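You operate a simulated robot arm through the tools that you are given. There is no shell and no other tool. Be economical: measure what you need, move in short steps, check, and stop when the job is done.

You are at the controls of a simulated robot arm. One attempt, no reset.

TASK
Tint the mixing cup to the clay card and stir it even.
Fine: under the spout, pump as the card says, then out on to the table; stirrer back in its tub. Set down upright: mixing cup.

It is judged by the outcome, as a careful person would: the job done as asked, and still so three seconds after it is handed in. It fails if anything else is knocked over, pushed out of place, dropped, spilled or broken.

THE ROBOT
A 7-joint arm with a two-finger parallel gripper, fixed in place. Base frame: the origin is at the foot of the arm, x ahead of it, y to its left, z up; the work surface is at about z = 0.75. Units: m, rad, N and s.
With the tool pointing down near the work surface it reaches from about 0.3 to 0.68 m from the base axis. Its first joint turns from -1.152 to 1.152 rad. Payload 1.57 kg.
Tool frame: the origin (TCP) lies between the finger pads and is the grasp point; the fingertips stand 0.03 m ahead of it; z points along the fingers, y is the line along which they close. The gripper opens to 0.11 m. The fingers are 0.024 m wide and 0.012 m thick; the gripper's body (0.048 by 0.112 m) begins 0.078 m behind the TCP.
Orientation is that of the tool frame in the base frame, as a unit quaternion [x, y, z, w]. With the fingers straight down and closing along the base's y, the tool's x points along the base's -x, its y along +y and its z along -z.

THE INTERFACE
- The arm moves only by the tool apply_moves. Its argument "targets" is a list of rows, each a list of 7 numbers: the shift along the tool's x, y, z in units of 100 mm (1.0 is 100 mm), then the turn, a rotation vector about the tool's x, y, z in units of 90 degrees (1.0 is 90 degrees), then the finger opening in m, from 0 to 0.11. In form: [[dx, dy, dz, ax, ay, az, hand], ...]. A call has 1 to 10 rows; each row is the pose to reach, as a shift and turn from the pose commanded when the call began, along the tool's axes at that moment. A call with a number of a shift or a turn outside -1 to 1 is refused whole. Rows are played at 5 a second. More than 0.05 m and 0.15 rad between two rows, or a gripper value outside its range, and nothing of the call is played. A pose out of reach is approached as far as the arm can. The call stops where the force on the tool passes 70 N (or 10 N more than at its start, if that is more) or the arm is blocked; 0.2 s more then pass. Each finger travels about 0.108 m/s and halts on what it meets, pressing with about 32 N; the grip force reading is that of the motor and also rises with nothing between the fingers. The clock runs only during rows and for 0.2 s after the last one: add rows that repeat a pose to give the fingers time. The reply holds the time, the measured pose of the TCP, the force on the tool along the base axes, the opening and the grip force, in the units named above and with some noise, with the torque about the TCP (base axes, N m) and any sound that the robot's microphone picked up.
- Cameras (640 x 400 px; columns grow to the right, rows downward): "scene" is fixed at [0.1708, -0.4008, 1.3967]; the picture's right is [0.71, -0.71, 0.00], its down [-0.46, -0.46, -0.76] and it looks along [0.54, 0.54, -0.65] (base axes); focal length 314 px, centre (320, 200). "wrist" rides on the gripper at [0.07, 0.016, -0.141] in the tool frame; the picture's right is [-0.23, 0.97, 0.00], its down [-0.86, -0.20, -0.48] and it looks along [-0.47, -0.11, 0.88] (tool axes); focal length 222 px, centre (320, 200). There is no depth. A picture from a camera that has moved, and an enlarged one, comes with that camera's place and axes in the base frame and with its lens.
- get_image(camera): a new picture of that camera. It takes no simulated time.
- close_up(camera, box): a new picture of the part [left, top, right, bottom] of that camera's present view, enlarged. It takes no simulated time.
- sign_off(): hands the job in; it is judged then, once.

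Work in short steps. Places have to be worked out from the pictures, the camera data and where the tool is seen: move nearer, look again, correct. Check each grasp and each placing, and mend what went wrong. You have 120 turns and 76 pictures in all, those below and enlarged ones among them. Open the gripper and draw the arm clear of the work before you hand the job in, unless the task says otherwise; then end with one line.

The tools are called as a command line: name --pt "numbers of a row" for each row, then --argument value for the rest, lists and objects as JSON in quotes. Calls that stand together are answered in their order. apply_moves: Moves the arm, as the interface text tells. Its arguments: {"type":"object","properties":{"targets":{"type":"array","items":{"type":"array","items":{"type":"number"}}}},"required":["targets"]} The other tools are called the same way: get_image (camera) takes a picture; close_up (camera, box) takes an enlarged picture of a part of a camera's view; sign_off () hands the job in.

At the start:

```text
clock: 0.0
position: [0.354, -0.0048, 1.1605]
ee_rot: [0.001, 1.0, 0.0, -0.001]
ft_force: [-1.0, 0.3, -0.1]
ft_torque: [-0.01, 0.0, 0.03]
gripper_width: 0.1099
grip_force: 0.1
```

scene: 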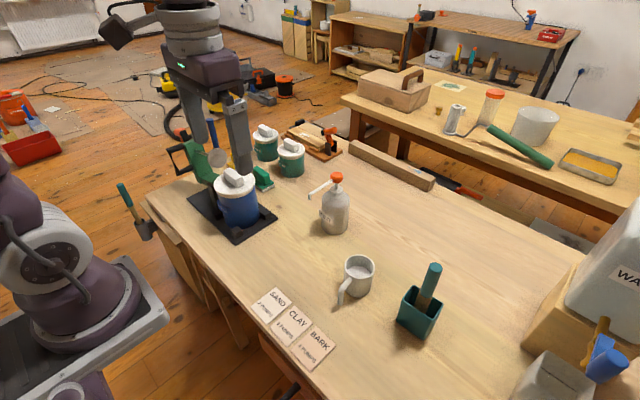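
wrist: 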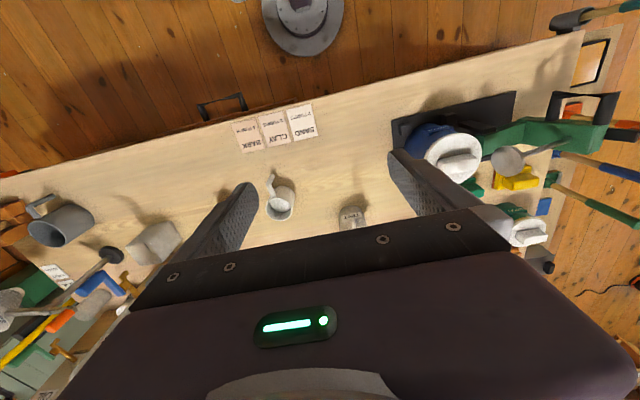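

I start by reading the cards and looking at the bottle, cup and stirrer tub.

close_up --camera "scene" --box '[240, 280, 350, 380]'

close_up --camera "scene" --box '[290, 160, 450, 345]'

close_up --camera "scene" --box '[160, 100, 360, 250]'

```text
4.00 times, centred on (295, 330) of scene
camera zoom: at [0.1708, -0.4008, 1.3967], right [0.71, -0.71, 0.0], down [-0.46, -0.46, -0.76], along [0.54, 0.54, -0.65], focal length 1257 px, centre (420, -320)
```

zoom: 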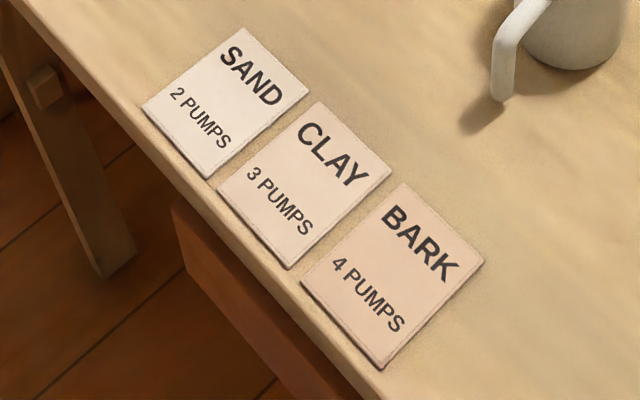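

```text
2.16 times, centred on (370, 252) of scene
camera zoom: at [0.1708, -0.4008, 1.3967], right [0.71, -0.71, 0.0], down [-0.46, -0.46, -0.76], along [0.54, 0.54, -0.65], focal length 680 px, centre (212, 86)
```

zoom: 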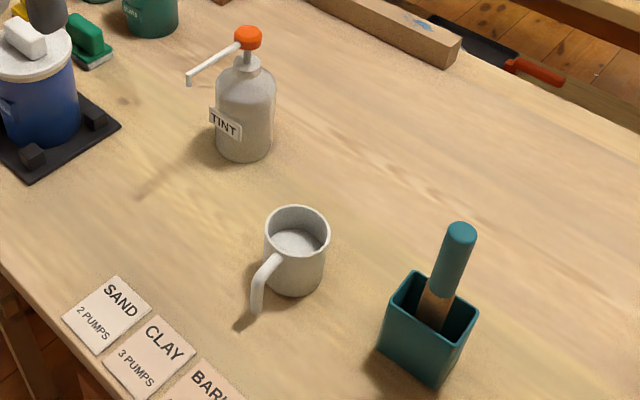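

```text
2.67 times, centred on (260, 175) of scene
camera zoom: at [0.1708, -0.4008, 1.3967], right [0.71, -0.71, 0.0], down [-0.46, -0.46, -0.76], along [0.54, 0.54, -0.65], focal length 838 px, centre (480, 267)
```

zoom: 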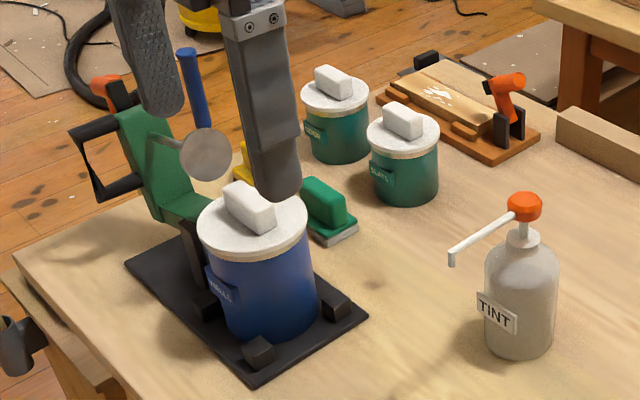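

Clay means 3 pumps. From the picture I put the bottle at about (0.65, 0.02) with its spout toward the robot (tip about (0.56, 0.025, 0.905)). The cup is near (0.54, -0.16) with its handle toward -x, and the tub near (0.566, -0.30). I move down toward the cup to see more.

apply_moves --pt "-0.15 -0.27 0.27 0 0 0 0.11" --pt "-0.3 -0.54 0.54 0 0 0 0.11" --pt "-0.45 -0.8 0.8 0 0 0 0.11"

apply_moves --pt "-0.1 -0.35 0.27 0 0 0 0.11" --pt "-0.2 -0.7 0.54 0 0 0 0.11"

get_image --camera "wrist"

get_image --camera "scene"

```text
clock: 0.8
position: [0.3981, -0.0851, 1.0777]
ee_rot: [0.0, 1.0, 0.0, 0.0]
ft_force: [1.0, 0.0, -0.9]
ft_torque: [0.0, -0.02, -0.01]
gripper_width: 0.1099
grip_force: 0.1
```

```text
clock: 1.4
position: [0.4181, -0.1557, 1.025]
ee_rot: [0.0, 1.0, 0.0, 0.0]
ft_force: [-0.1, -0.6, 1.1]
ft_torque: [-0.02, -0.01, -0.01]
gripper_width: 0.1101
grip_force: 0.0
```

```text
70 pictures are left
camera wrist: at [0.3476, -0.1392, 1.1677], right [0.23, 0.97, 0.0], down [0.86, -0.2, 0.48], along [0.47, -0.11, -0.88], focal length 222 px, centre (320, 200)
```

wrist: 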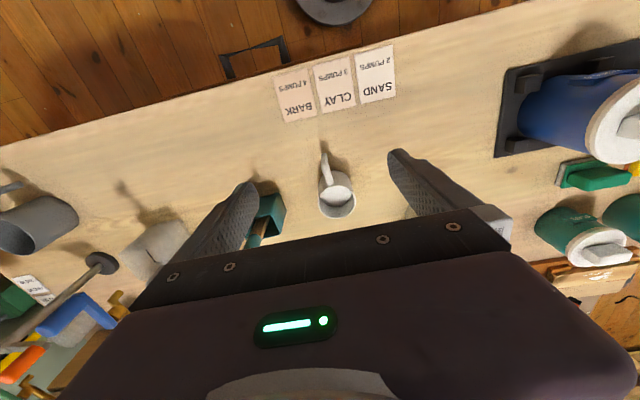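

```text
69 pictures are left
```

scene: 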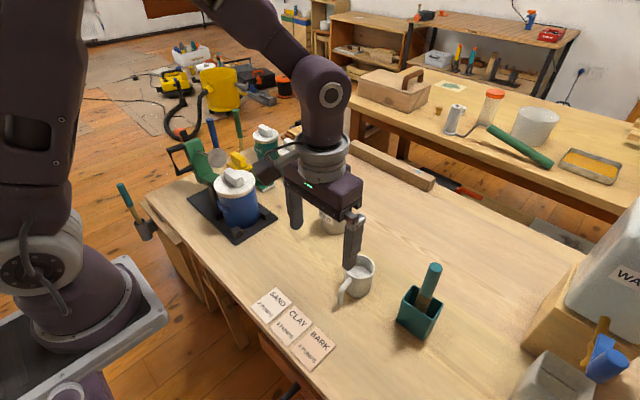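

The cup, with its handle toward the robot, lies between the fingers in the wrist view. I enlarge it to locate the handle.

close_up --camera "wrist" --box '[270, 130, 390, 230]'

close_up --camera "scene" --box '[320, 240, 400, 310]'

close_up --camera "scene" --box '[380, 250, 460, 345]'

```text
4.00 times, centred on (330, 180) of wrist
camera zoom: at [0.3476, -0.1392, 1.1677], right [0.23, 0.97, 0.0], down [0.86, -0.2, 0.48], along [0.47, -0.11, -0.88], focal length 888 px, centre (280, 280)
```

zoom: 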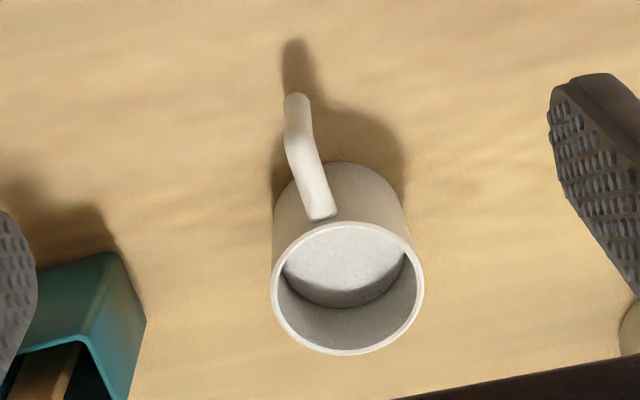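

```text
5.71 times, centred on (360, 275) of scene
camera zoom: at [0.1708, -0.4008, 1.3967], right [0.71, -0.71, 0.0], down [-0.46, -0.46, -0.76], along [0.54, 0.54, -0.65], focal length 1796 px, centre (91, -229)
```

zoom: 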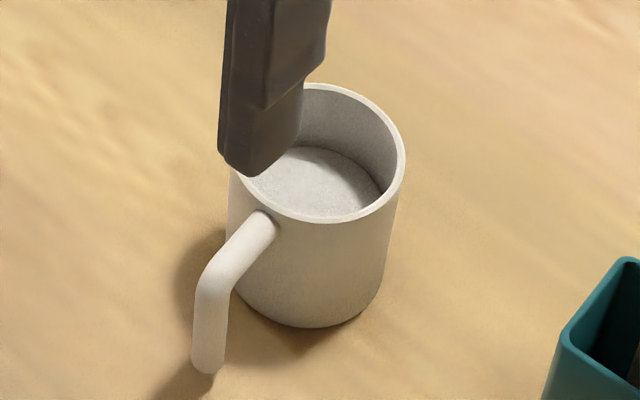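

```text
4.21 times, centred on (420, 298) of scene
camera zoom: at [0.1708, -0.4008, 1.3967], right [0.71, -0.71, 0.0], down [-0.46, -0.46, -0.76], along [0.54, 0.54, -0.65], focal length 1324 px, centre (-101, -210)
```

zoom: 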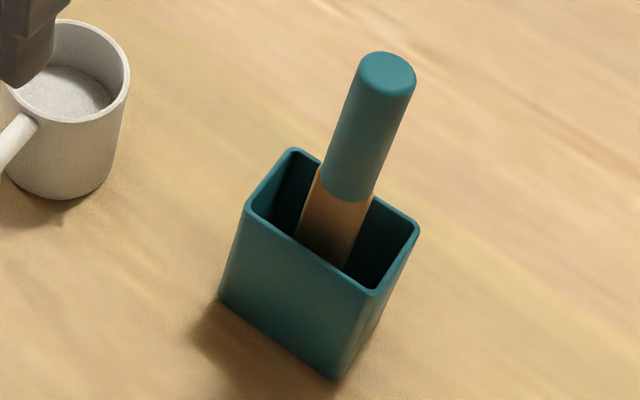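

The handle is a hooked vertical bar at about (0.478, -0.16), z 0.76–0.82. I move above it and look before closing.

apply_moves --pt "-0.3 -0.02 0.33 0 0 0 0.08" --pt "-0.6 -0.04 0.66 0 0 0 0.08" --pt "-0.6 -0.04 1.0 0 0 0 0.08"

get_image --camera "wrist"

close_up --camera "scene" --box '[290, 160, 400, 310]'

```text
clock: 2.2
position: [0.4803, -0.1584, 0.9261]
ee_rot: [0.0, 1.0, 0.0, 0.001]
ft_force: [0.3, 0.4, 0.4]
ft_torque: [0.01, -0.01, 0.0]
gripper_width: 0.0802
grip_force: 0.0
```

```text
65 pictures are left
camera wrist: at [0.4094, -0.1424, 1.068], right [0.23, 0.97, 0.0], down [0.85, -0.2, 0.48], along [0.47, -0.11, -0.88], focal length 222 px, centre (320, 200)
```

wrist: 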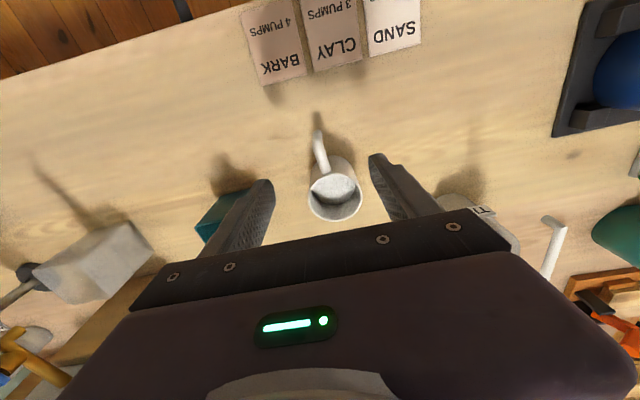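

```text
2.67 times, centred on (345, 235) of scene
camera zoom: at [0.1708, -0.4008, 1.3967], right [0.71, -0.71, 0.0], down [-0.46, -0.46, -0.76], along [0.54, 0.54, -0.65], focal length 838 px, centre (253, 107)
```

zoom: 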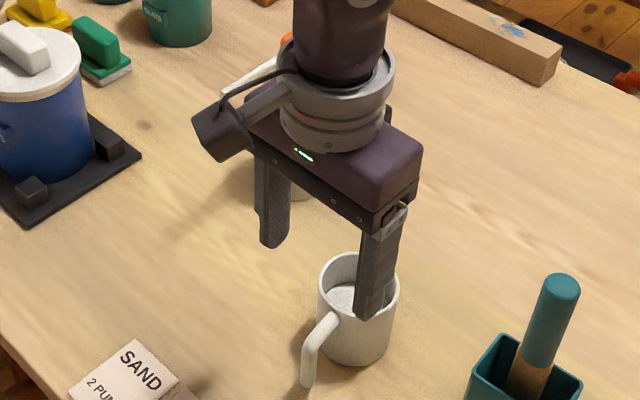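

The spout tip is visible at the right of the wrist view; I enlarge it for a second bearing.

close_up --camera "wrist" --box '[490, 190, 620, 290]'

close_up --camera "wrist" --box '[270, 110, 390, 230]'

```text
4.00 times, centred on (555, 240) of wrist
camera zoom: at [0.4094, -0.1424, 1.068], right [0.23, 0.97, 0.0], down [0.85, -0.2, 0.48], along [0.47, -0.11, -0.88], focal length 888 px, centre (-620, 40)
```

zoom: 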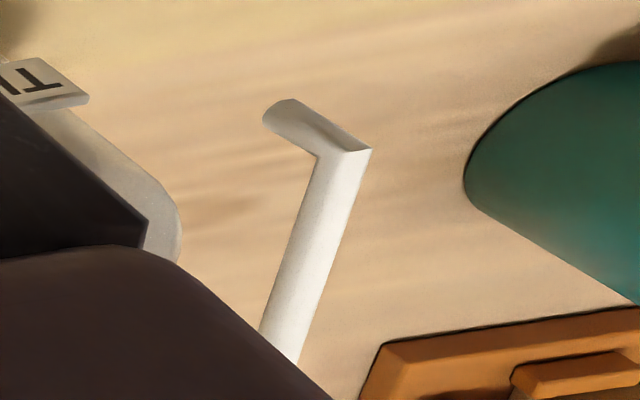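

```text
3.33 times, centred on (330, 170) of wrist
camera zoom: at [0.4094, -0.1424, 1.068], right [0.23, 0.97, 0.0], down [0.85, -0.2, 0.48], along [0.47, -0.11, -0.88], focal length 740 px, centre (287, 300)
```

zoom: 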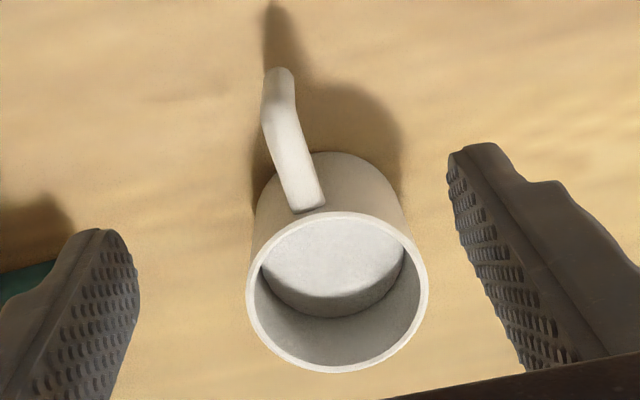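

Spout tip triangulates to (0.561, 0.026, 0.905), and the handle bar to (0.475, -0.160). I descend over the bar.

apply_moves --pt "0.04 -0.016 0.4 0 0 0 0.08" --pt "0.04 -0.016 0.8 0 0 0 0.08" --pt "0.04 -0.016 1.0 0 0 0 0.08"

apply_moves --pt "0 0 0.27 0 0 0 0.06" --pt "0 0 0.27 0 0 0 0.04"

close_up --camera "wrist" --box '[230, 80, 430, 230]'

close_up --camera "scene" --box '[300, 220, 400, 310]'

```text
clock: 3.0
position: [0.4738, -0.1599, 0.8232]
ee_rot: [0.0, 1.0, 0.0, 0.0]
ft_force: [0.7, 0.0, -0.7]
ft_torque: [0.03, 0.0, 0.05]
gripper_width: 0.0799
grip_force: 0.1
```

```text
clock: 3.6
position: [0.4756, -0.162, 0.798]
ee_rot: [0.0, 1.0, -0.001, 0.0]
ft_force: [-1.4, -0.1, 0.5]
ft_torque: [0.04, 0.02, 0.01]
gripper_width: 0.0398
grip_force: 0.1
```

```text
2.67 times, centred on (330, 155) of wrist
camera zoom: at [0.4041, -0.1457, 0.9403], right [0.23, 0.97, 0.0], down [0.85, -0.2, 0.48], along [0.47, -0.11, -0.88], focal length 592 px, centre (293, 320)
```

zoom: 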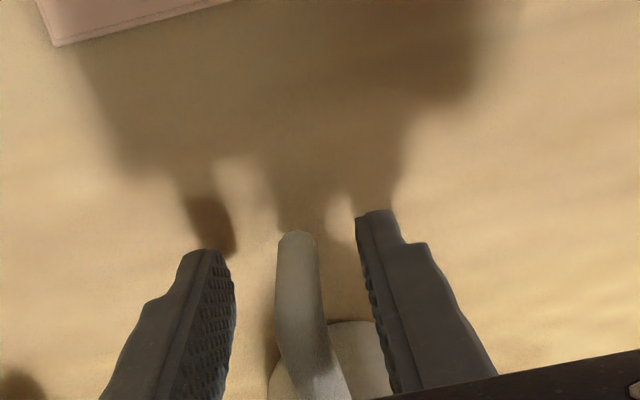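

```text
4.44 times, centred on (350, 265) of scene
camera zoom: at [0.1708, -0.4008, 1.3967], right [0.71, -0.71, 0.0], down [-0.46, -0.46, -0.76], along [0.54, 0.54, -0.65], focal length 1397 px, centre (187, -89)
```

zoom: 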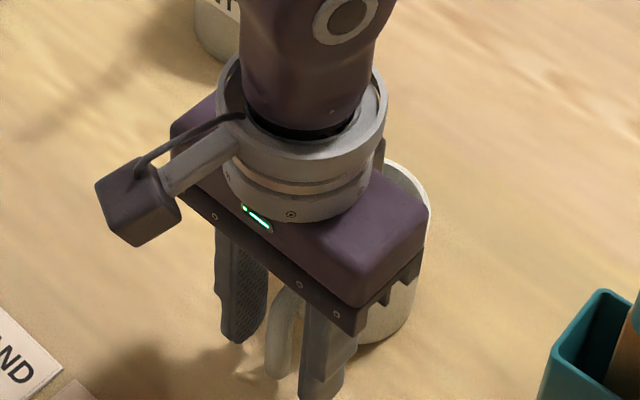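

The bar is between the fingers, nearly centred. I close on it.

apply_moves --pt "0 0 0 0 0 0 0.02" --pt "0 0 0 0 0 0 0.0" --pt "0 0 0 0 0 0 0.0" --pt "0 0 0 0 0 0 0.0"

apply_moves --pt "0 0 -0.1 0 0 0 0.0" --pt "0 0 -0.2 0 0 0 0.0" --pt "0 0 -0.2 0 0 0 0.0"

get_image --camera "wrist"

close_up --camera "scene" --box '[300, 210, 400, 310]'

```text
clock: 4.6
position: [0.4756, -0.1623, 0.7976]
ee_rot: [-0.001, 1.0, 0.0, 0.0]
ft_force: [0.3, 0.3, -0.1]
ft_torque: [0.02, 0.16, 0.0]
gripper_width: 0.0127
grip_force: 29.3
```

```text
clock: 5.4
position: [0.4754, -0.1613, 0.8191]
ee_rot: [0.0, 1.0, 0.001, 0.0]
ft_force: [0.6, -0.1, -1.7]
ft_torque: [-0.01, 0.14, -0.01]
gripper_width: 0.0124
grip_force: 29.8
```

```text
59 pictures are left
camera wrist: at [0.4044, -0.144, 0.9617], right [0.23, 0.97, 0.0], down [0.86, -0.2, 0.48], along [0.47, -0.11, -0.88], focal length 222 px, centre (320, 200)
```

wrist: 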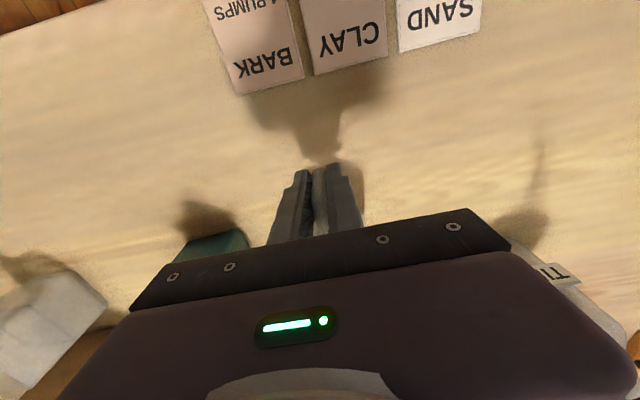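

```text
4.00 times, centred on (350, 260) of scene
camera zoom: at [0.1708, -0.4008, 1.3967], right [0.71, -0.71, 0.0], down [-0.46, -0.46, -0.76], along [0.54, 0.54, -0.65], focal length 1257 px, centre (200, -40)
```

zoom: 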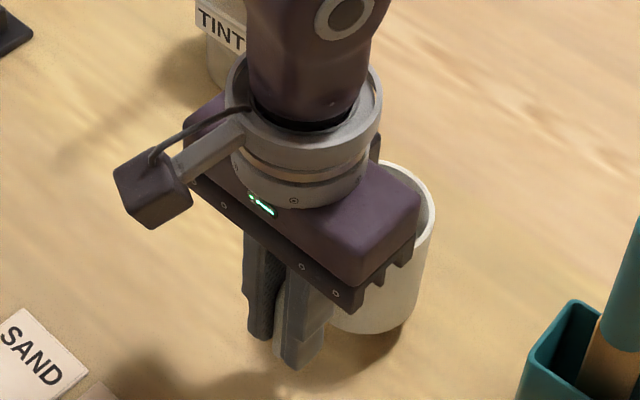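

The cup is held and 2 cm up. I carry it along +y toward the spout in gentle steps.

apply_moves --pt "0 0.1 0 0 0 0 0" --pt "0 0.25 0 0 0 0 0" --pt "0 0.45 0 0 0 0 0" --pt "0 0.65 0 0 0 0 0" --pt "0 0.85 0 0 0 0 0" --pt "0 1.0 0 0 0 0 0"

apply_moves --pt "0 0.15 0 0 0 0 0" --pt "0 0.35 0 0 0 0 0" --pt "0 0.6 0 0 0 0 0" --pt "0 0.81 0 0 0 0 0" --pt "-0.1 0.81 0 0 0 0 0"

get_image --camera "scene"

close_up --camera "scene" --box '[260, 150, 390, 260]'

```text
clock: 6.8
position: [0.4756, -0.0605, 0.8184]
ee_rot: [0.0, 1.0, 0.0, -0.001]
ft_force: [0.1, 0.6, -2.2]
ft_torque: [-0.03, 0.15, 0.01]
gripper_width: 0.0128
grip_force: 29.9
```

```text
clock: 8.0
position: [0.4871, 0.0213, 0.8204]
ee_rot: [0.0, 1.0, 0.0, 0.0]
ft_force: [0.0, 0.5, -1.7]
ft_torque: [0.02, 0.11, -0.01]
gripper_width: 0.0128
grip_force: 30.0
```

```text
57 pictures are left
```

scene: 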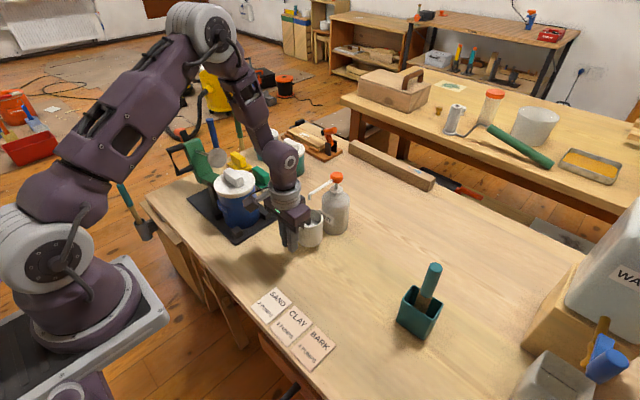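

```text
3.64 times, centred on (325, 205) of scene
camera zoom: at [0.1708, -0.4008, 1.3967], right [0.71, -0.71, 0.0], down [-0.46, -0.46, -0.76], along [0.54, 0.54, -0.65], focal length 1143 px, centre (302, 182)
```

zoom: 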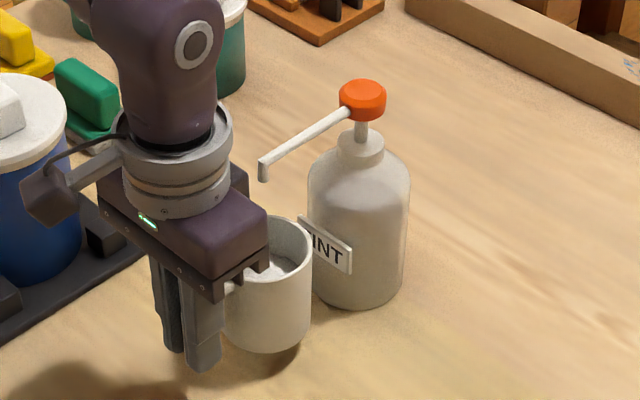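

The spout sits just above the far side of the rim. I shift 7 mm further in x and lower the cup to the table.

apply_moves --pt "-0.07 0 0 0 0 0 0" --pt "-0.07 0 0.1 0 0 0 0" --pt "-0.07 0 0.17 0 0 0 0" --pt "-0.07 0 0.22 0 0 0 0" --pt "-0.07 0 0.22 0 0 0 0"

close_up --camera "scene" --box '[260, 150, 390, 260]'

```text
clock: 9.2
position: [0.4923, 0.0216, 0.7974]
ee_rot: [0.0, 1.0, 0.0, 0.0]
ft_force: [-6.5, 1.0, 21.0]
ft_torque: [0.02, -0.52, 0.0]
gripper_width: 0.0126
grip_force: 29.8
```

```text
3.64 times, centred on (325, 205) of scene
camera zoom: at [0.1703, -0.4008, 1.3968], right [0.71, -0.71, 0.0], down [-0.46, -0.46, -0.76], along [0.54, 0.54, -0.65], focal length 1143 px, centre (302, 182)
```

zoom: 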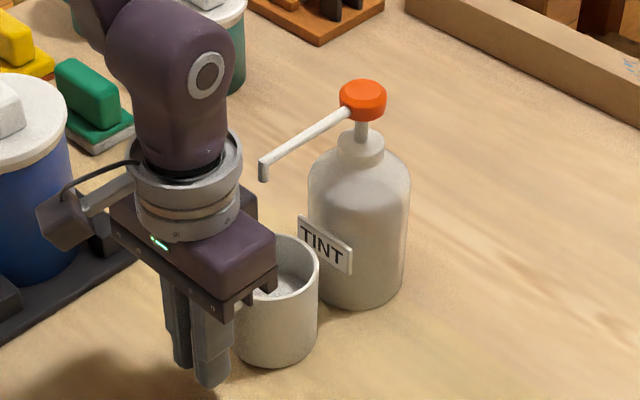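

The cup is on the table (21 N upward). I ease off 1.5 mm, open and back out upward a bit.

apply_moves --pt "0 0 -0.015 0 0 0 0" --pt "0 0 -0.015 0 0 0 0.02" --pt "0 0 -0.015 0 0 0 0.04" --pt "0 0 -0.015 0 0 0 0.05"

apply_moves --pt "0.2 0 -0.1 0 0 0 0.05" --pt "0.5 0 -0.4 0 0 0 0.05" --pt "0.8 0 -0.8 0 0 0 0.05" --pt "0.9 0 -1.0 0 0 0 0.05"

get_image --camera "wrist"

close_up --camera "scene" --box '[260, 150, 390, 260]'

```text
clock: 10.2
position: [0.4927, 0.0211, 0.7986]
ee_rot: [0.0, 1.0, 0.0, 0.0]
ft_force: [-0.1, 0.7, -0.3]
ft_torque: [-0.01, -0.02, 0.02]
gripper_width: 0.05
grip_force: 0.0
```

```text
clock: 11.2
position: [0.4013, 0.0209, 0.899]
ee_rot: [0.0, 1.0, 0.0, 0.001]
ft_force: [-0.1, 0.4, 0.0]
ft_torque: [-0.03, -0.05, 0.01]
gripper_width: 0.0499
grip_force: 0.1
```

```text
54 pictures are left
camera wrist: at [0.3306, 0.0374, 1.0415], right [0.23, 0.97, 0.0], down [0.86, -0.2, 0.48], along [0.47, -0.11, -0.88], focal length 222 px, centre (320, 200)
```

wrist: 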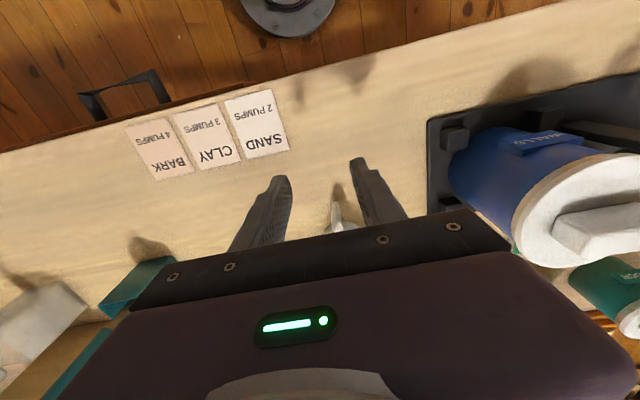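

```text
3.64 times, centred on (325, 205) of scene
camera zoom: at [0.1707, -0.4008, 1.3967], right [0.71, -0.71, 0.0], down [-0.46, -0.46, -0.76], along [0.54, 0.54, -0.65], focal length 1143 px, centre (302, 182)
```

zoom: 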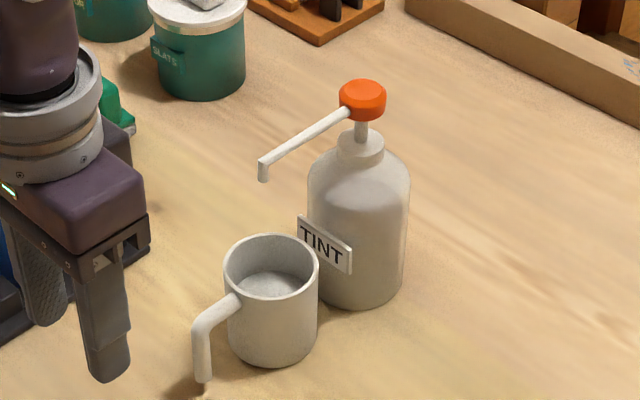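

The cup sits upright at about (0.561, 0.020), the spout over its opening. Next I raise the arm, close the fingers, and go above the pump head at about (0.65, 0.020, top 0.936).

apply_moves --pt "0 0 -0.4 0 0 0 0.03" --pt "0 0 -0.8 0 0 0 0.0" --pt "-0.3 0 -1.0 0 0 0 0.0" --pt "-0.7 0 -1.0 0 0 0 0.0" --pt "-1.0 0 -1.0 0 0 0 0.0"

apply_moves --pt "-0.4 0 0 0 0 0 0.0" --pt "-0.8 0 0 0 0 0 0.0" --pt "-1.0 0 0 0 0 0 0.0"

apply_moves --pt "-0.4 -0.005 0 0 0 0 0.0" --pt "-0.485 -0.005 0 0 0 0 0.0" --pt "-0.485 -0.005 0 0 0 0 0.0"

close_up --camera "scene" --box '[260, 120, 420, 250]'

get_image --camera "wrist"

```text
clock: 12.4
position: [0.5021, 0.0222, 0.9975]
ee_rot: [0.0, 1.0, 0.0, 0.0]
ft_force: [0.1, 0.3, 0.7]
ft_torque: [-0.02, 0.0, 0.0]
gripper_width: 0.0
grip_force: 20.9
```

```text
clock: 13.2
position: [0.6023, 0.0204, 0.9986]
ee_rot: [-0.001, 1.0, -0.001, 0.0]
ft_force: [0.1, 0.0, 0.6]
ft_torque: [-0.01, 0.0, -0.01]
gripper_width: 0.0
grip_force: 21.0
```

```text
clock: 14.0
position: [0.6512, 0.0198, 0.9991]
ee_rot: [0.0, 1.0, 0.0, 0.0]
ft_force: [-0.4, -0.8, 0.3]
ft_torque: [0.02, 0.03, -0.02]
gripper_width: 0.0
grip_force: 21.4
```

```text
3.08 times, centred on (340, 185) of scene
camera zoom: at [0.1708, -0.4008, 1.3967], right [0.71, -0.71, 0.0], down [-0.46, -0.46, -0.76], along [0.54, 0.54, -0.65], focal length 967 px, centre (258, 246)
```

zoom: 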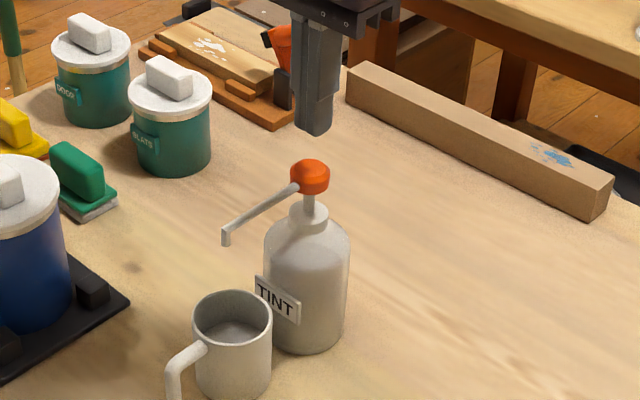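

```text
51 pictures are left
camera wrist: at [0.5807, 0.0365, 1.1414], right [0.23, 0.97, 0.0], down [0.86, -0.2, 0.48], along [0.47, -0.11, -0.88], focal length 222 px, centre (320, 200)
```

wrist: 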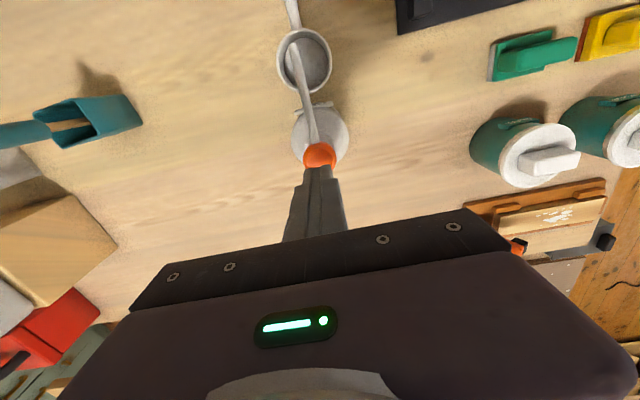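

Fingertips stand right above the orange head. I descend slowly to find contact.

apply_moves --pt "0 0 0.15 0 0 0 0.0" --pt "0 0 0.27 0 0 0 0.0" --pt "0 0 0.33 0 0 0 0.0" --pt "0 0 0.36 0 0 0 0.0"

close_up --camera "scene" --box '[260, 120, 420, 250]'

```text
clock: 15.0
position: [0.6507, 0.0202, 0.963]
ee_rot: [0.0, 1.0, 0.0, 0.0]
ft_force: [0.0, 0.5, 0.5]
ft_torque: [-0.01, 0.02, -0.03]
gripper_width: 0.0
grip_force: 21.1
```

```text
3.08 times, centred on (340, 185) of scene
camera zoom: at [0.1707, -0.4008, 1.3967], right [0.71, -0.71, 0.0], down [-0.46, -0.46, -0.76], along [0.54, 0.54, -0.65], focal length 967 px, centre (258, 246)
```

zoom: 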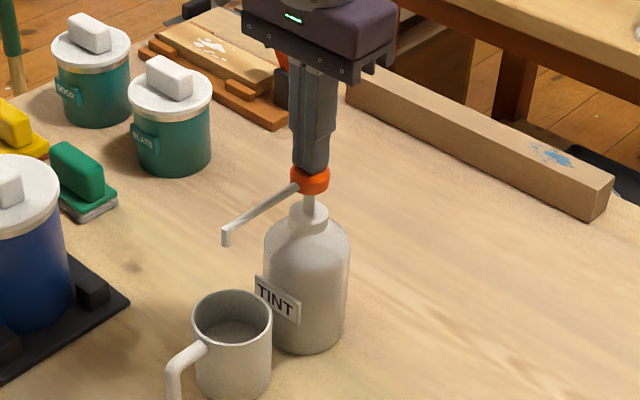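

The tips are just at the head. I press down in 3 mm rows, watching force and sound.

apply_moves --pt "0 0 0.03 0 0 0 0.0" --pt "0 0 0.06 0 0 0 0.0"

apply_moves --pt "0 0 0.03 0 0 0 0.0" --pt "0 0 0.06 0 0 0 0.0"

```text
clock: 15.6
position: [0.6513, 0.0206, 0.9573]
ee_rot: [0.0, 1.0, 0.0, 0.0]
ft_force: [-0.6, 0.2, 3.4]
ft_torque: [0.02, 0.08, 0.01]
gripper_width: 0.0
grip_force: 21.3
```

```text
clock: 16.2
position: [0.6506, 0.0212, 0.9515]
ee_rot: [0.001, 1.0, 0.0, 0.001]
ft_force: [2.0, -0.7, 7.8]
ft_torque: [0.02, -0.07, 0.0]
gripper_width: 0.0001
grip_force: 21.9
```

Springy contact around z=0.961, roughly 0.8 N/mm. I continue to the end of the stroke.

apply_moves --pt "0 0 0.03 0 0 0 0.0" --pt "0 0 0.06 0 0 0 0.0"

close_up --camera "scene" --box '[260, 120, 420, 250]'

```text
clock: 16.8
position: [0.651, 0.0204, 0.9459]
ee_rot: [0.0, 1.0, 0.0, 0.001]
ft_force: [-5.8, -1.7, 20.8]
ft_torque: [-0.03, 0.17, 0.09]
gripper_width: 0.0
grip_force: 20.9
```

```text
3.08 times, centred on (340, 185) of scene
camera zoom: at [0.1702, -0.4009, 1.3967], right [0.71, -0.71, 0.0], down [-0.46, -0.46, -0.76], along [0.54, 0.54, -0.65], focal length 967 px, centre (258, 246)
```

zoom: 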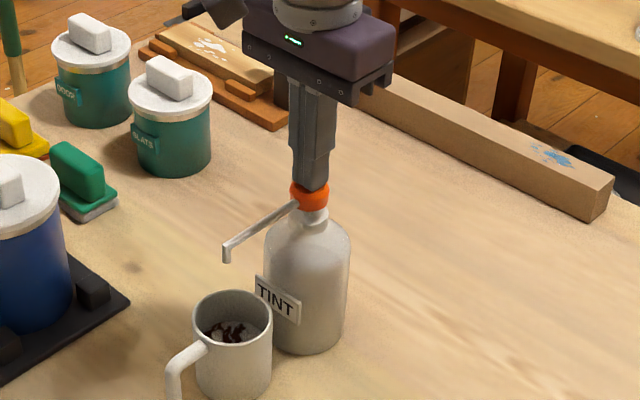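

Pump 1 delivered: dark tint is in the cup and 20.8 N shows the bottom stop. I release fully to let the head return.

apply_moves --pt "0 0 -0.08 0 0 0 0.0" --pt "0 0 -0.16 0 0 0 0.0" --pt "0 0 -0.25 0 0 0 0.0" --pt "0 0 -0.25 0 0 0 0.0" --pt "0 0 -0.25 0 0 0 0.0"

close_up --camera "scene" --box '[260, 120, 420, 250]'

```text
clock: 18.0
position: [0.6495, 0.0205, 0.969]
ee_rot: [0.0, 1.0, 0.0, 0.0]
ft_force: [-0.4, -0.5, -0.7]
ft_torque: [0.01, 0.02, 0.01]
gripper_width: 0.0
grip_force: 21.2
```

```text
3.08 times, centred on (340, 185) of scene
camera zoom: at [0.1708, -0.4008, 1.3967], right [0.71, -0.71, 0.0], down [-0.46, -0.46, -0.76], along [0.54, 0.54, -0.65], focal length 967 px, centre (258, 246)
```

zoom: 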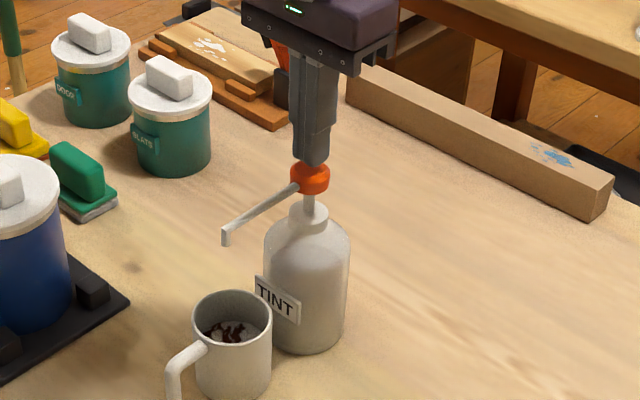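

The head is back up. I make the second press with the same stroke.

apply_moves --pt "0 0 0.08 0 0 0 0.0" --pt "0 0 0.13 0 0 0 0.0" --pt "0 0 0.17 0 0 0 0.0" --pt "0 0 0.21 0 0 0 0.0" --pt "0 0 0.25 0 0 0 0.0" --pt "0 0 0.25 0 0 0 0.0"

close_up --camera "scene" --box '[260, 120, 420, 250]'

apply_moves --pt "0 0 -0.08 0 0 0 0.0" --pt "0 0 -0.16 0 0 0 0.0" --pt "0 0 -0.25 0 0 0 0.0" --pt "0 0 -0.25 0 0 0 0.0" --pt "0 0 -0.25 0 0 0 0.0"

close_up --camera "scene" --box '[260, 120, 420, 250]'

```text
clock: 19.4
position: [0.6517, 0.0188, 0.9468]
ee_rot: [0.0, 1.0, 0.0, 0.001]
ft_force: [-5.8, -4.5, 18.7]
ft_torque: [-0.14, 0.21, -0.01]
gripper_width: 0.0
grip_force: 21.2
```

```text
3.08 times, centred on (340, 185) of scene
camera zoom: at [0.1703, -0.4009, 1.3967], right [0.71, -0.71, 0.0], down [-0.46, -0.46, -0.76], along [0.54, 0.54, -0.65], focal length 967 px, centre (258, 246)
```

zoom: 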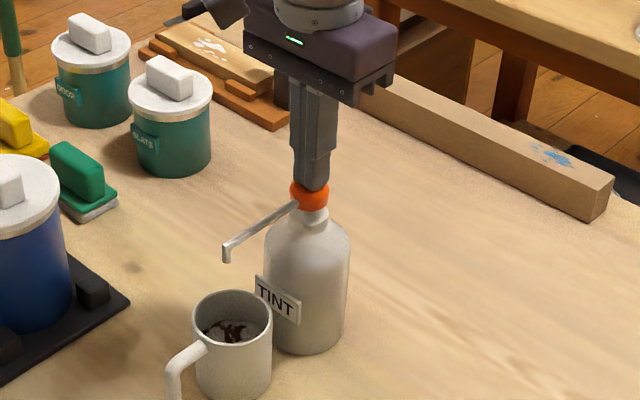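

```text
clock: 20.6
position: [0.6516, 0.0206, 0.9696]
ee_rot: [0.001, 1.0, 0.0, 0.0]
ft_force: [-0.6, -0.3, 0.1]
ft_torque: [0.0, -0.03, 0.02]
gripper_width: 0.0001
grip_force: 21.3
```

```text
3.08 times, centred on (340, 185) of scene
camera zoom: at [0.1708, -0.4008, 1.3967], right [0.71, -0.71, 0.0], down [-0.46, -0.46, -0.76], along [0.54, 0.54, -0.65], focal length 967 px, centre (258, 246)
```

zoom: 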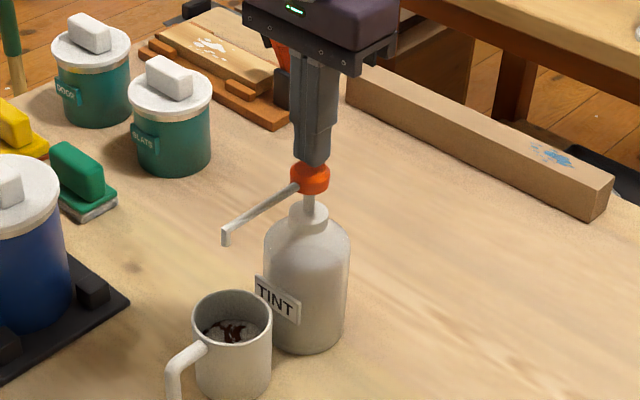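

The second stroke reached the same stop. I zoom on the cup to check the tint grew.

close_up --camera "scene" --box '[300, 205, 340, 235]'

```text
13.33 times, centred on (320, 220) of scene
camera zoom: at [0.1708, -0.4008, 1.3967], right [0.71, -0.71, 0.0], down [-0.46, -0.46, -0.76], along [0.54, 0.54, -0.65], focal length 4192 px, centre (320, -67)
```

zoom: 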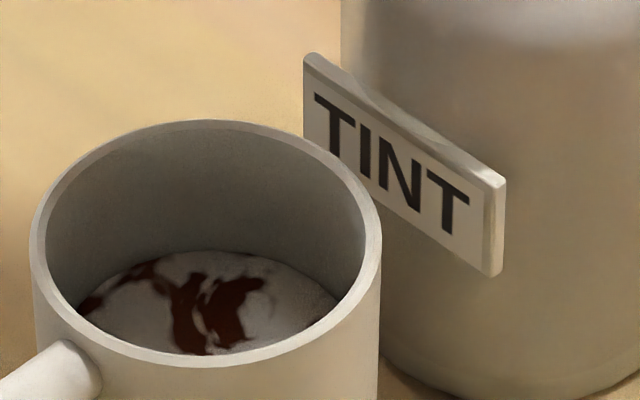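

Tint is present and changed after the stroke. Third and last press now.

apply_moves --pt "0 0 0.08 0 0 0 0.0" --pt "0 0 0.13 0 0 0 0.0" --pt "0 0 0.17 0 0 0 0.0" --pt "0 0 0.21 0 0 0 0.0" --pt "0 0 0.25 0 0 0 0.0" --pt "0 0 0.25 0 0 0 0.0"

close_up --camera "scene" --box '[300, 205, 340, 235]'

apply_moves --pt "0 0 -0.08 0 0 0 0.0" --pt "0 0 -0.16 0 0 0 0.0" --pt "0 0 -0.3 0 0 0 0.0" --pt "0 0 -0.5 0 0 0 0.0" --pt "0 0 -0.7 0 0 0 0.0"

close_up --camera "scene" --box '[260, 120, 420, 250]'

```text
clock: 22.0
position: [0.6502, 0.0193, 0.9457]
ee_rot: [0.0, 1.0, -0.001, 0.001]
ft_force: [-7.4, 0.0, 20.1]
ft_torque: [0.02, 0.23, -0.02]
gripper_width: 0.0001
grip_force: 20.8
```

```text
13.33 times, centred on (320, 220) of scene
camera zoom: at [0.1701, -0.4008, 1.3968], right [0.71, -0.71, 0.0], down [-0.46, -0.46, -0.76], along [0.54, 0.54, -0.65], focal length 4192 px, centre (320, -67)
```

zoom: 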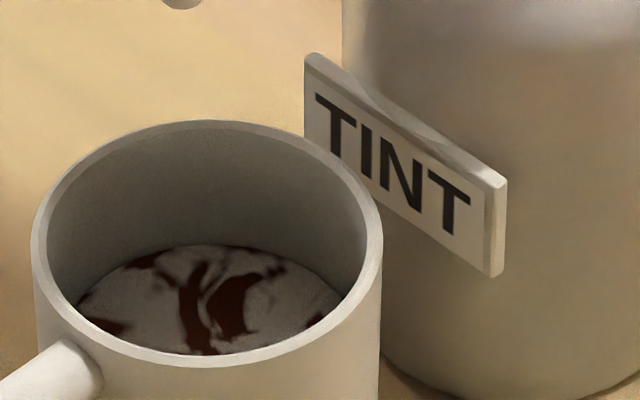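

```text
clock: 23.2
position: [0.651, 0.0193, 1.0154]
ee_rot: [0.0, 1.0, 0.001, 0.0]
ft_force: [0.8, -0.1, 0.3]
ft_torque: [-0.02, 0.0, -0.03]
gripper_width: 0.0
grip_force: 21.5
```

```text
3.08 times, centred on (340, 185) of scene
camera zoom: at [0.1708, -0.4008, 1.3967], right [0.71, -0.71, 0.0], down [-0.46, -0.46, -0.76], along [0.54, 0.54, -0.65], focal length 967 px, centre (258, 246)
```

zoom: 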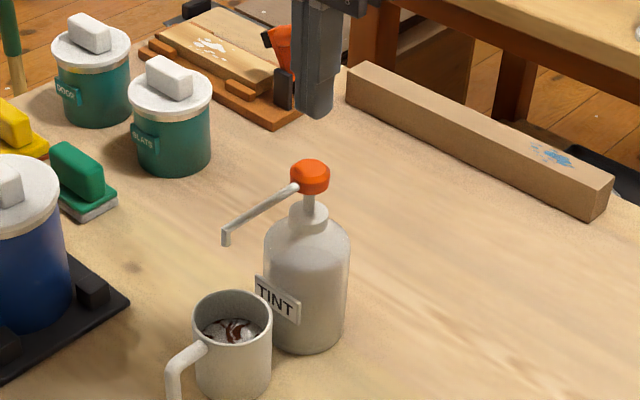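

Three pumps are in and the pump head is back up. I retrace back to the cup handle.

apply_moves --pt "0.3 0.01 0 0 0 0 0.0" --pt "0.7 0.02 0 0 0 0 0.0" --pt "1.0 0.02 0 0 0 0 0.0"

apply_moves --pt "0.4 0 0 0 0 0 0.03" --pt "0.8 0 0 0 0 0 0.05" --pt "1.0 0 0 0 0 0 0.05"

apply_moves --pt "0.3 0 0.3 0 0 0 0.05" --pt "0.5 0 0.7 0 0 0 0.05" --pt "0.5 0 1.0 0 0 0 0.05" --pt "0.5 0 1.0 0 0 0 0.05"

get_image --camera "wrist"

```text
clock: 24.0
position: [0.5505, 0.0221, 1.0169]
ee_rot: [0.001, 1.0, 0.0, 0.0]
ft_force: [-0.9, 1.2, 0.1]
ft_torque: [-0.01, 0.0, 0.04]
gripper_width: 0.0
grip_force: 20.9
```

```text
clock: 24.8
position: [0.4515, 0.0226, 1.016]
ee_rot: [0.0, 1.0, -0.001, 0.0]
ft_force: [0.3, 0.0, -0.5]
ft_torque: [0.0, 0.03, -0.07]
gripper_width: 0.05
grip_force: 0.0
```

```text
clock: 25.8
position: [0.3988, 0.0215, 0.9152]
ee_rot: [0.0, 1.0, 0.0, 0.0]
ft_force: [0.1, 0.6, 0.5]
ft_torque: [0.0, 0.0, -0.01]
gripper_width: 0.0503
grip_force: 0.1
```

```text
42 pictures are left
camera wrist: at [0.3288, 0.0381, 1.0578], right [0.23, 0.97, 0.0], down [0.85, -0.2, 0.48], along [0.47, -0.11, -0.88], focal length 222 px, centre (320, 200)
```

wrist: 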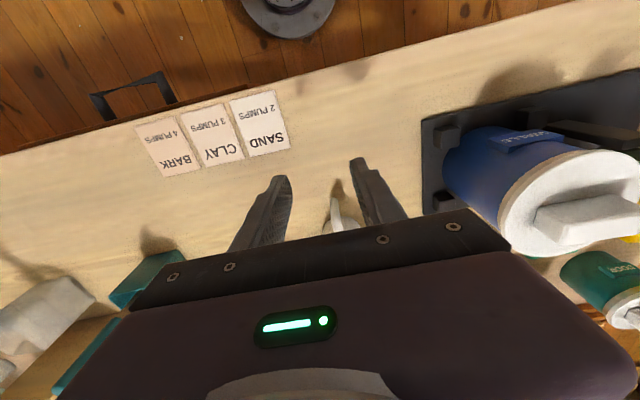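

The handle lines up between the fingers. I re-approach along the path I left by.

apply_moves --pt "-0.2 0 0.3 0 0 0 0.05" --pt "-0.45 0 0.65 0 0 0 0.05" --pt "-0.7 0 0.95 0 0 0 0.05" --pt "-0.85 0 1.0 0 0 0 0.05" --pt "-0.91 0 1.0 0 0 0 0.05"

apply_moves --pt "-0.015 0 0.16 0 0 0 0.05" --pt "-0.015 0 0.16 0 0 0 0.03" --pt "-0.015 0 0.16 0 0 0 0.01" --pt "-0.015 0 0.16 0 0 0 0.0" --pt "-0.015 0 0.16 0 0 0 0.0"

apply_moves --pt "0 0 -0.06 0 0 0 0.0" --pt "0 0 -0.12 0 0 0 0.0" --pt "0 0 -0.15 0 0 0 0.0"

close_up --camera "scene" --box '[260, 150, 390, 260]'

```text
clock: 27.0
position: [0.4913, 0.0211, 0.8142]
ee_rot: [0.0, 1.0, 0.0, 0.0]
ft_force: [-0.5, -0.1, 0.5]
ft_torque: [-0.02, -0.03, 0.01]
gripper_width: 0.0502
grip_force: 0.0
```

```text
clock: 28.2
position: [0.4923, 0.0207, 0.7987]
ee_rot: [0.0, 1.0, 0.0, 0.001]
ft_force: [0.9, -0.1, -1.3]
ft_torque: [0.01, 0.14, 0.01]
gripper_width: 0.0127
grip_force: 29.3
```

```text
clock: 29.0
position: [0.4928, 0.0214, 0.8135]
ee_rot: [0.0, 1.0, 0.0, 0.0]
ft_force: [0.3, -0.5, -2.2]
ft_torque: [0.04, 0.13, 0.03]
gripper_width: 0.0125
grip_force: 29.3
```

```text
3.64 times, centred on (325, 205) of scene
camera zoom: at [0.1708, -0.4008, 1.3967], right [0.71, -0.71, 0.0], down [-0.46, -0.46, -0.76], along [0.54, 0.54, -0.65], focal length 1143 px, centre (302, 182)
```

zoom: 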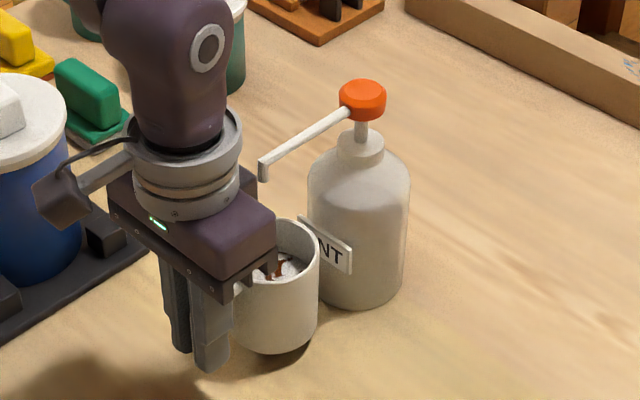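

The cup is up again. I back out 2 cm in x, then carry it along -y to open table.

apply_moves --pt "0.1 0 0 0 0 0 0" --pt "0.2 -0.1 0 0 0 0 0" --pt "0.2 -0.25 0 0 0 0 0" --pt "0.2 -0.45 0 0 0 0 0" --pt "0.2 -0.65 0 0 0 0 0" --pt "0.2 -0.85 0 0 0 0 0" --pt "0.2 -1.0 0 0 0 0 0"

apply_moves --pt "0 -0.15 0 0 0 0 0" --pt "0 -0.3 0 0 0 0 0" --pt "0 -0.45 0 0 0 0 0" --pt "0 -0.5 0 0 0 0 0" --pt "0 -0.5 0.08 0 0 0 0" --pt "0 -0.5 0.15 0 0 0 0" --pt "0 -0.5 0.155 0 0 0 0"

```text
clock: 30.6
position: [0.4733, -0.0765, 0.8148]
ee_rot: [-0.001, 1.0, 0.0, 0.0]
ft_force: [-0.4, -1.7, -2.8]
ft_torque: [0.01, 0.17, -0.02]
gripper_width: 0.0128
grip_force: 29.7
```

```text
clock: 32.2
position: [0.4736, -0.127, 0.7982]
ee_rot: [-0.001, 1.0, 0.0, 0.001]
ft_force: [-2.8, 1.4, 9.1]
ft_torque: [0.05, -0.4, 0.05]
gripper_width: 0.0127
grip_force: 29.4
```

It is down with 9 N on the table. I release it and back off.

apply_moves --pt "0 0 -0.005 0 0 0 0" --pt "0 0 -0.005 0 0 0 0.02" --pt "0 0 -0.005 0 0 0 0.04" --pt "0 0 -0.005 0 0 0 0.05"

apply_moves --pt "0.1 0 -0.3 0 0 0 0.05" --pt "0.3 0 -0.7 0 0 0 0.05" --pt "0.5 0 -1.0 0 0 0 0.05"

apply_moves --pt "0.1 -0.2 -0.3 0 0 0 0.05" --pt "0.1 -0.4 -0.7 0 0 0 0.05" --pt "0.1 -0.7 -1.0 0 0 0 0.05"

get_image --camera "wrist"

close_up --camera "scene" --box '[300, 220, 460, 345]'

```text
clock: 33.2
position: [0.4745, -0.1276, 0.799]
ee_rot: [-0.001, 1.0, 0.0, 0.0]
ft_force: [-0.3, 0.0, -1.0]
ft_torque: [-0.04, -0.01, -0.02]
gripper_width: 0.0499
grip_force: 0.1
```

```text
clock: 34.0
position: [0.4221, -0.1288, 0.9]
ee_rot: [0.0, 1.0, 0.001, 0.001]
ft_force: [-0.2, -0.3, -0.7]
ft_torque: [0.0, 0.0, -0.02]
gripper_width: 0.0502
grip_force: 0.0
```

```text
clock: 34.8
position: [0.4148, -0.1981, 0.9978]
ee_rot: [-0.001, 1.0, 0.0, 0.0]
ft_force: [-0.1, -0.2, -0.5]
ft_torque: [-0.02, 0.02, 0.02]
gripper_width: 0.0499
grip_force: 0.1
```

```text
40 pictures are left
camera wrist: at [0.3444, -0.1819, 1.1406], right [0.23, 0.97, 0.0], down [0.86, -0.2, 0.48], along [0.47, -0.11, -0.88], focal length 222 px, centre (320, 200)
```

wrist: 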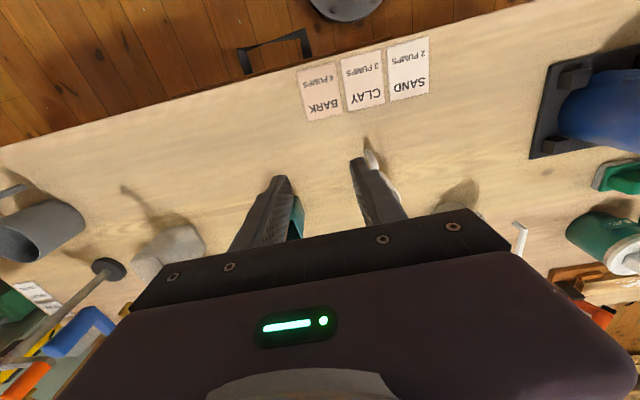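

```text
3.20 times, centred on (380, 282) of scene
camera zoom: at [0.1708, -0.4008, 1.3967], right [0.71, -0.71, 0.0], down [-0.46, -0.46, -0.76], along [0.54, 0.54, -0.65], focal length 1006 px, centre (128, -64)
```

zoom: 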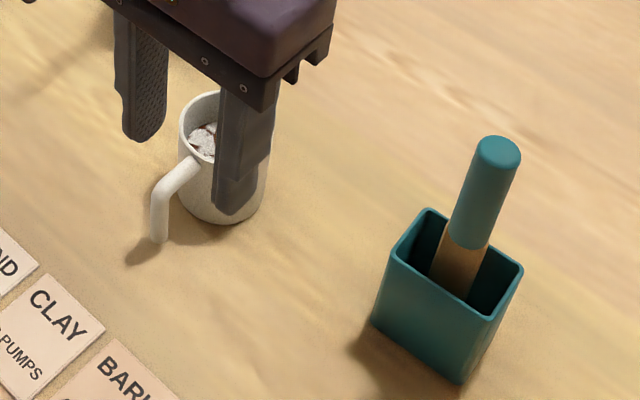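

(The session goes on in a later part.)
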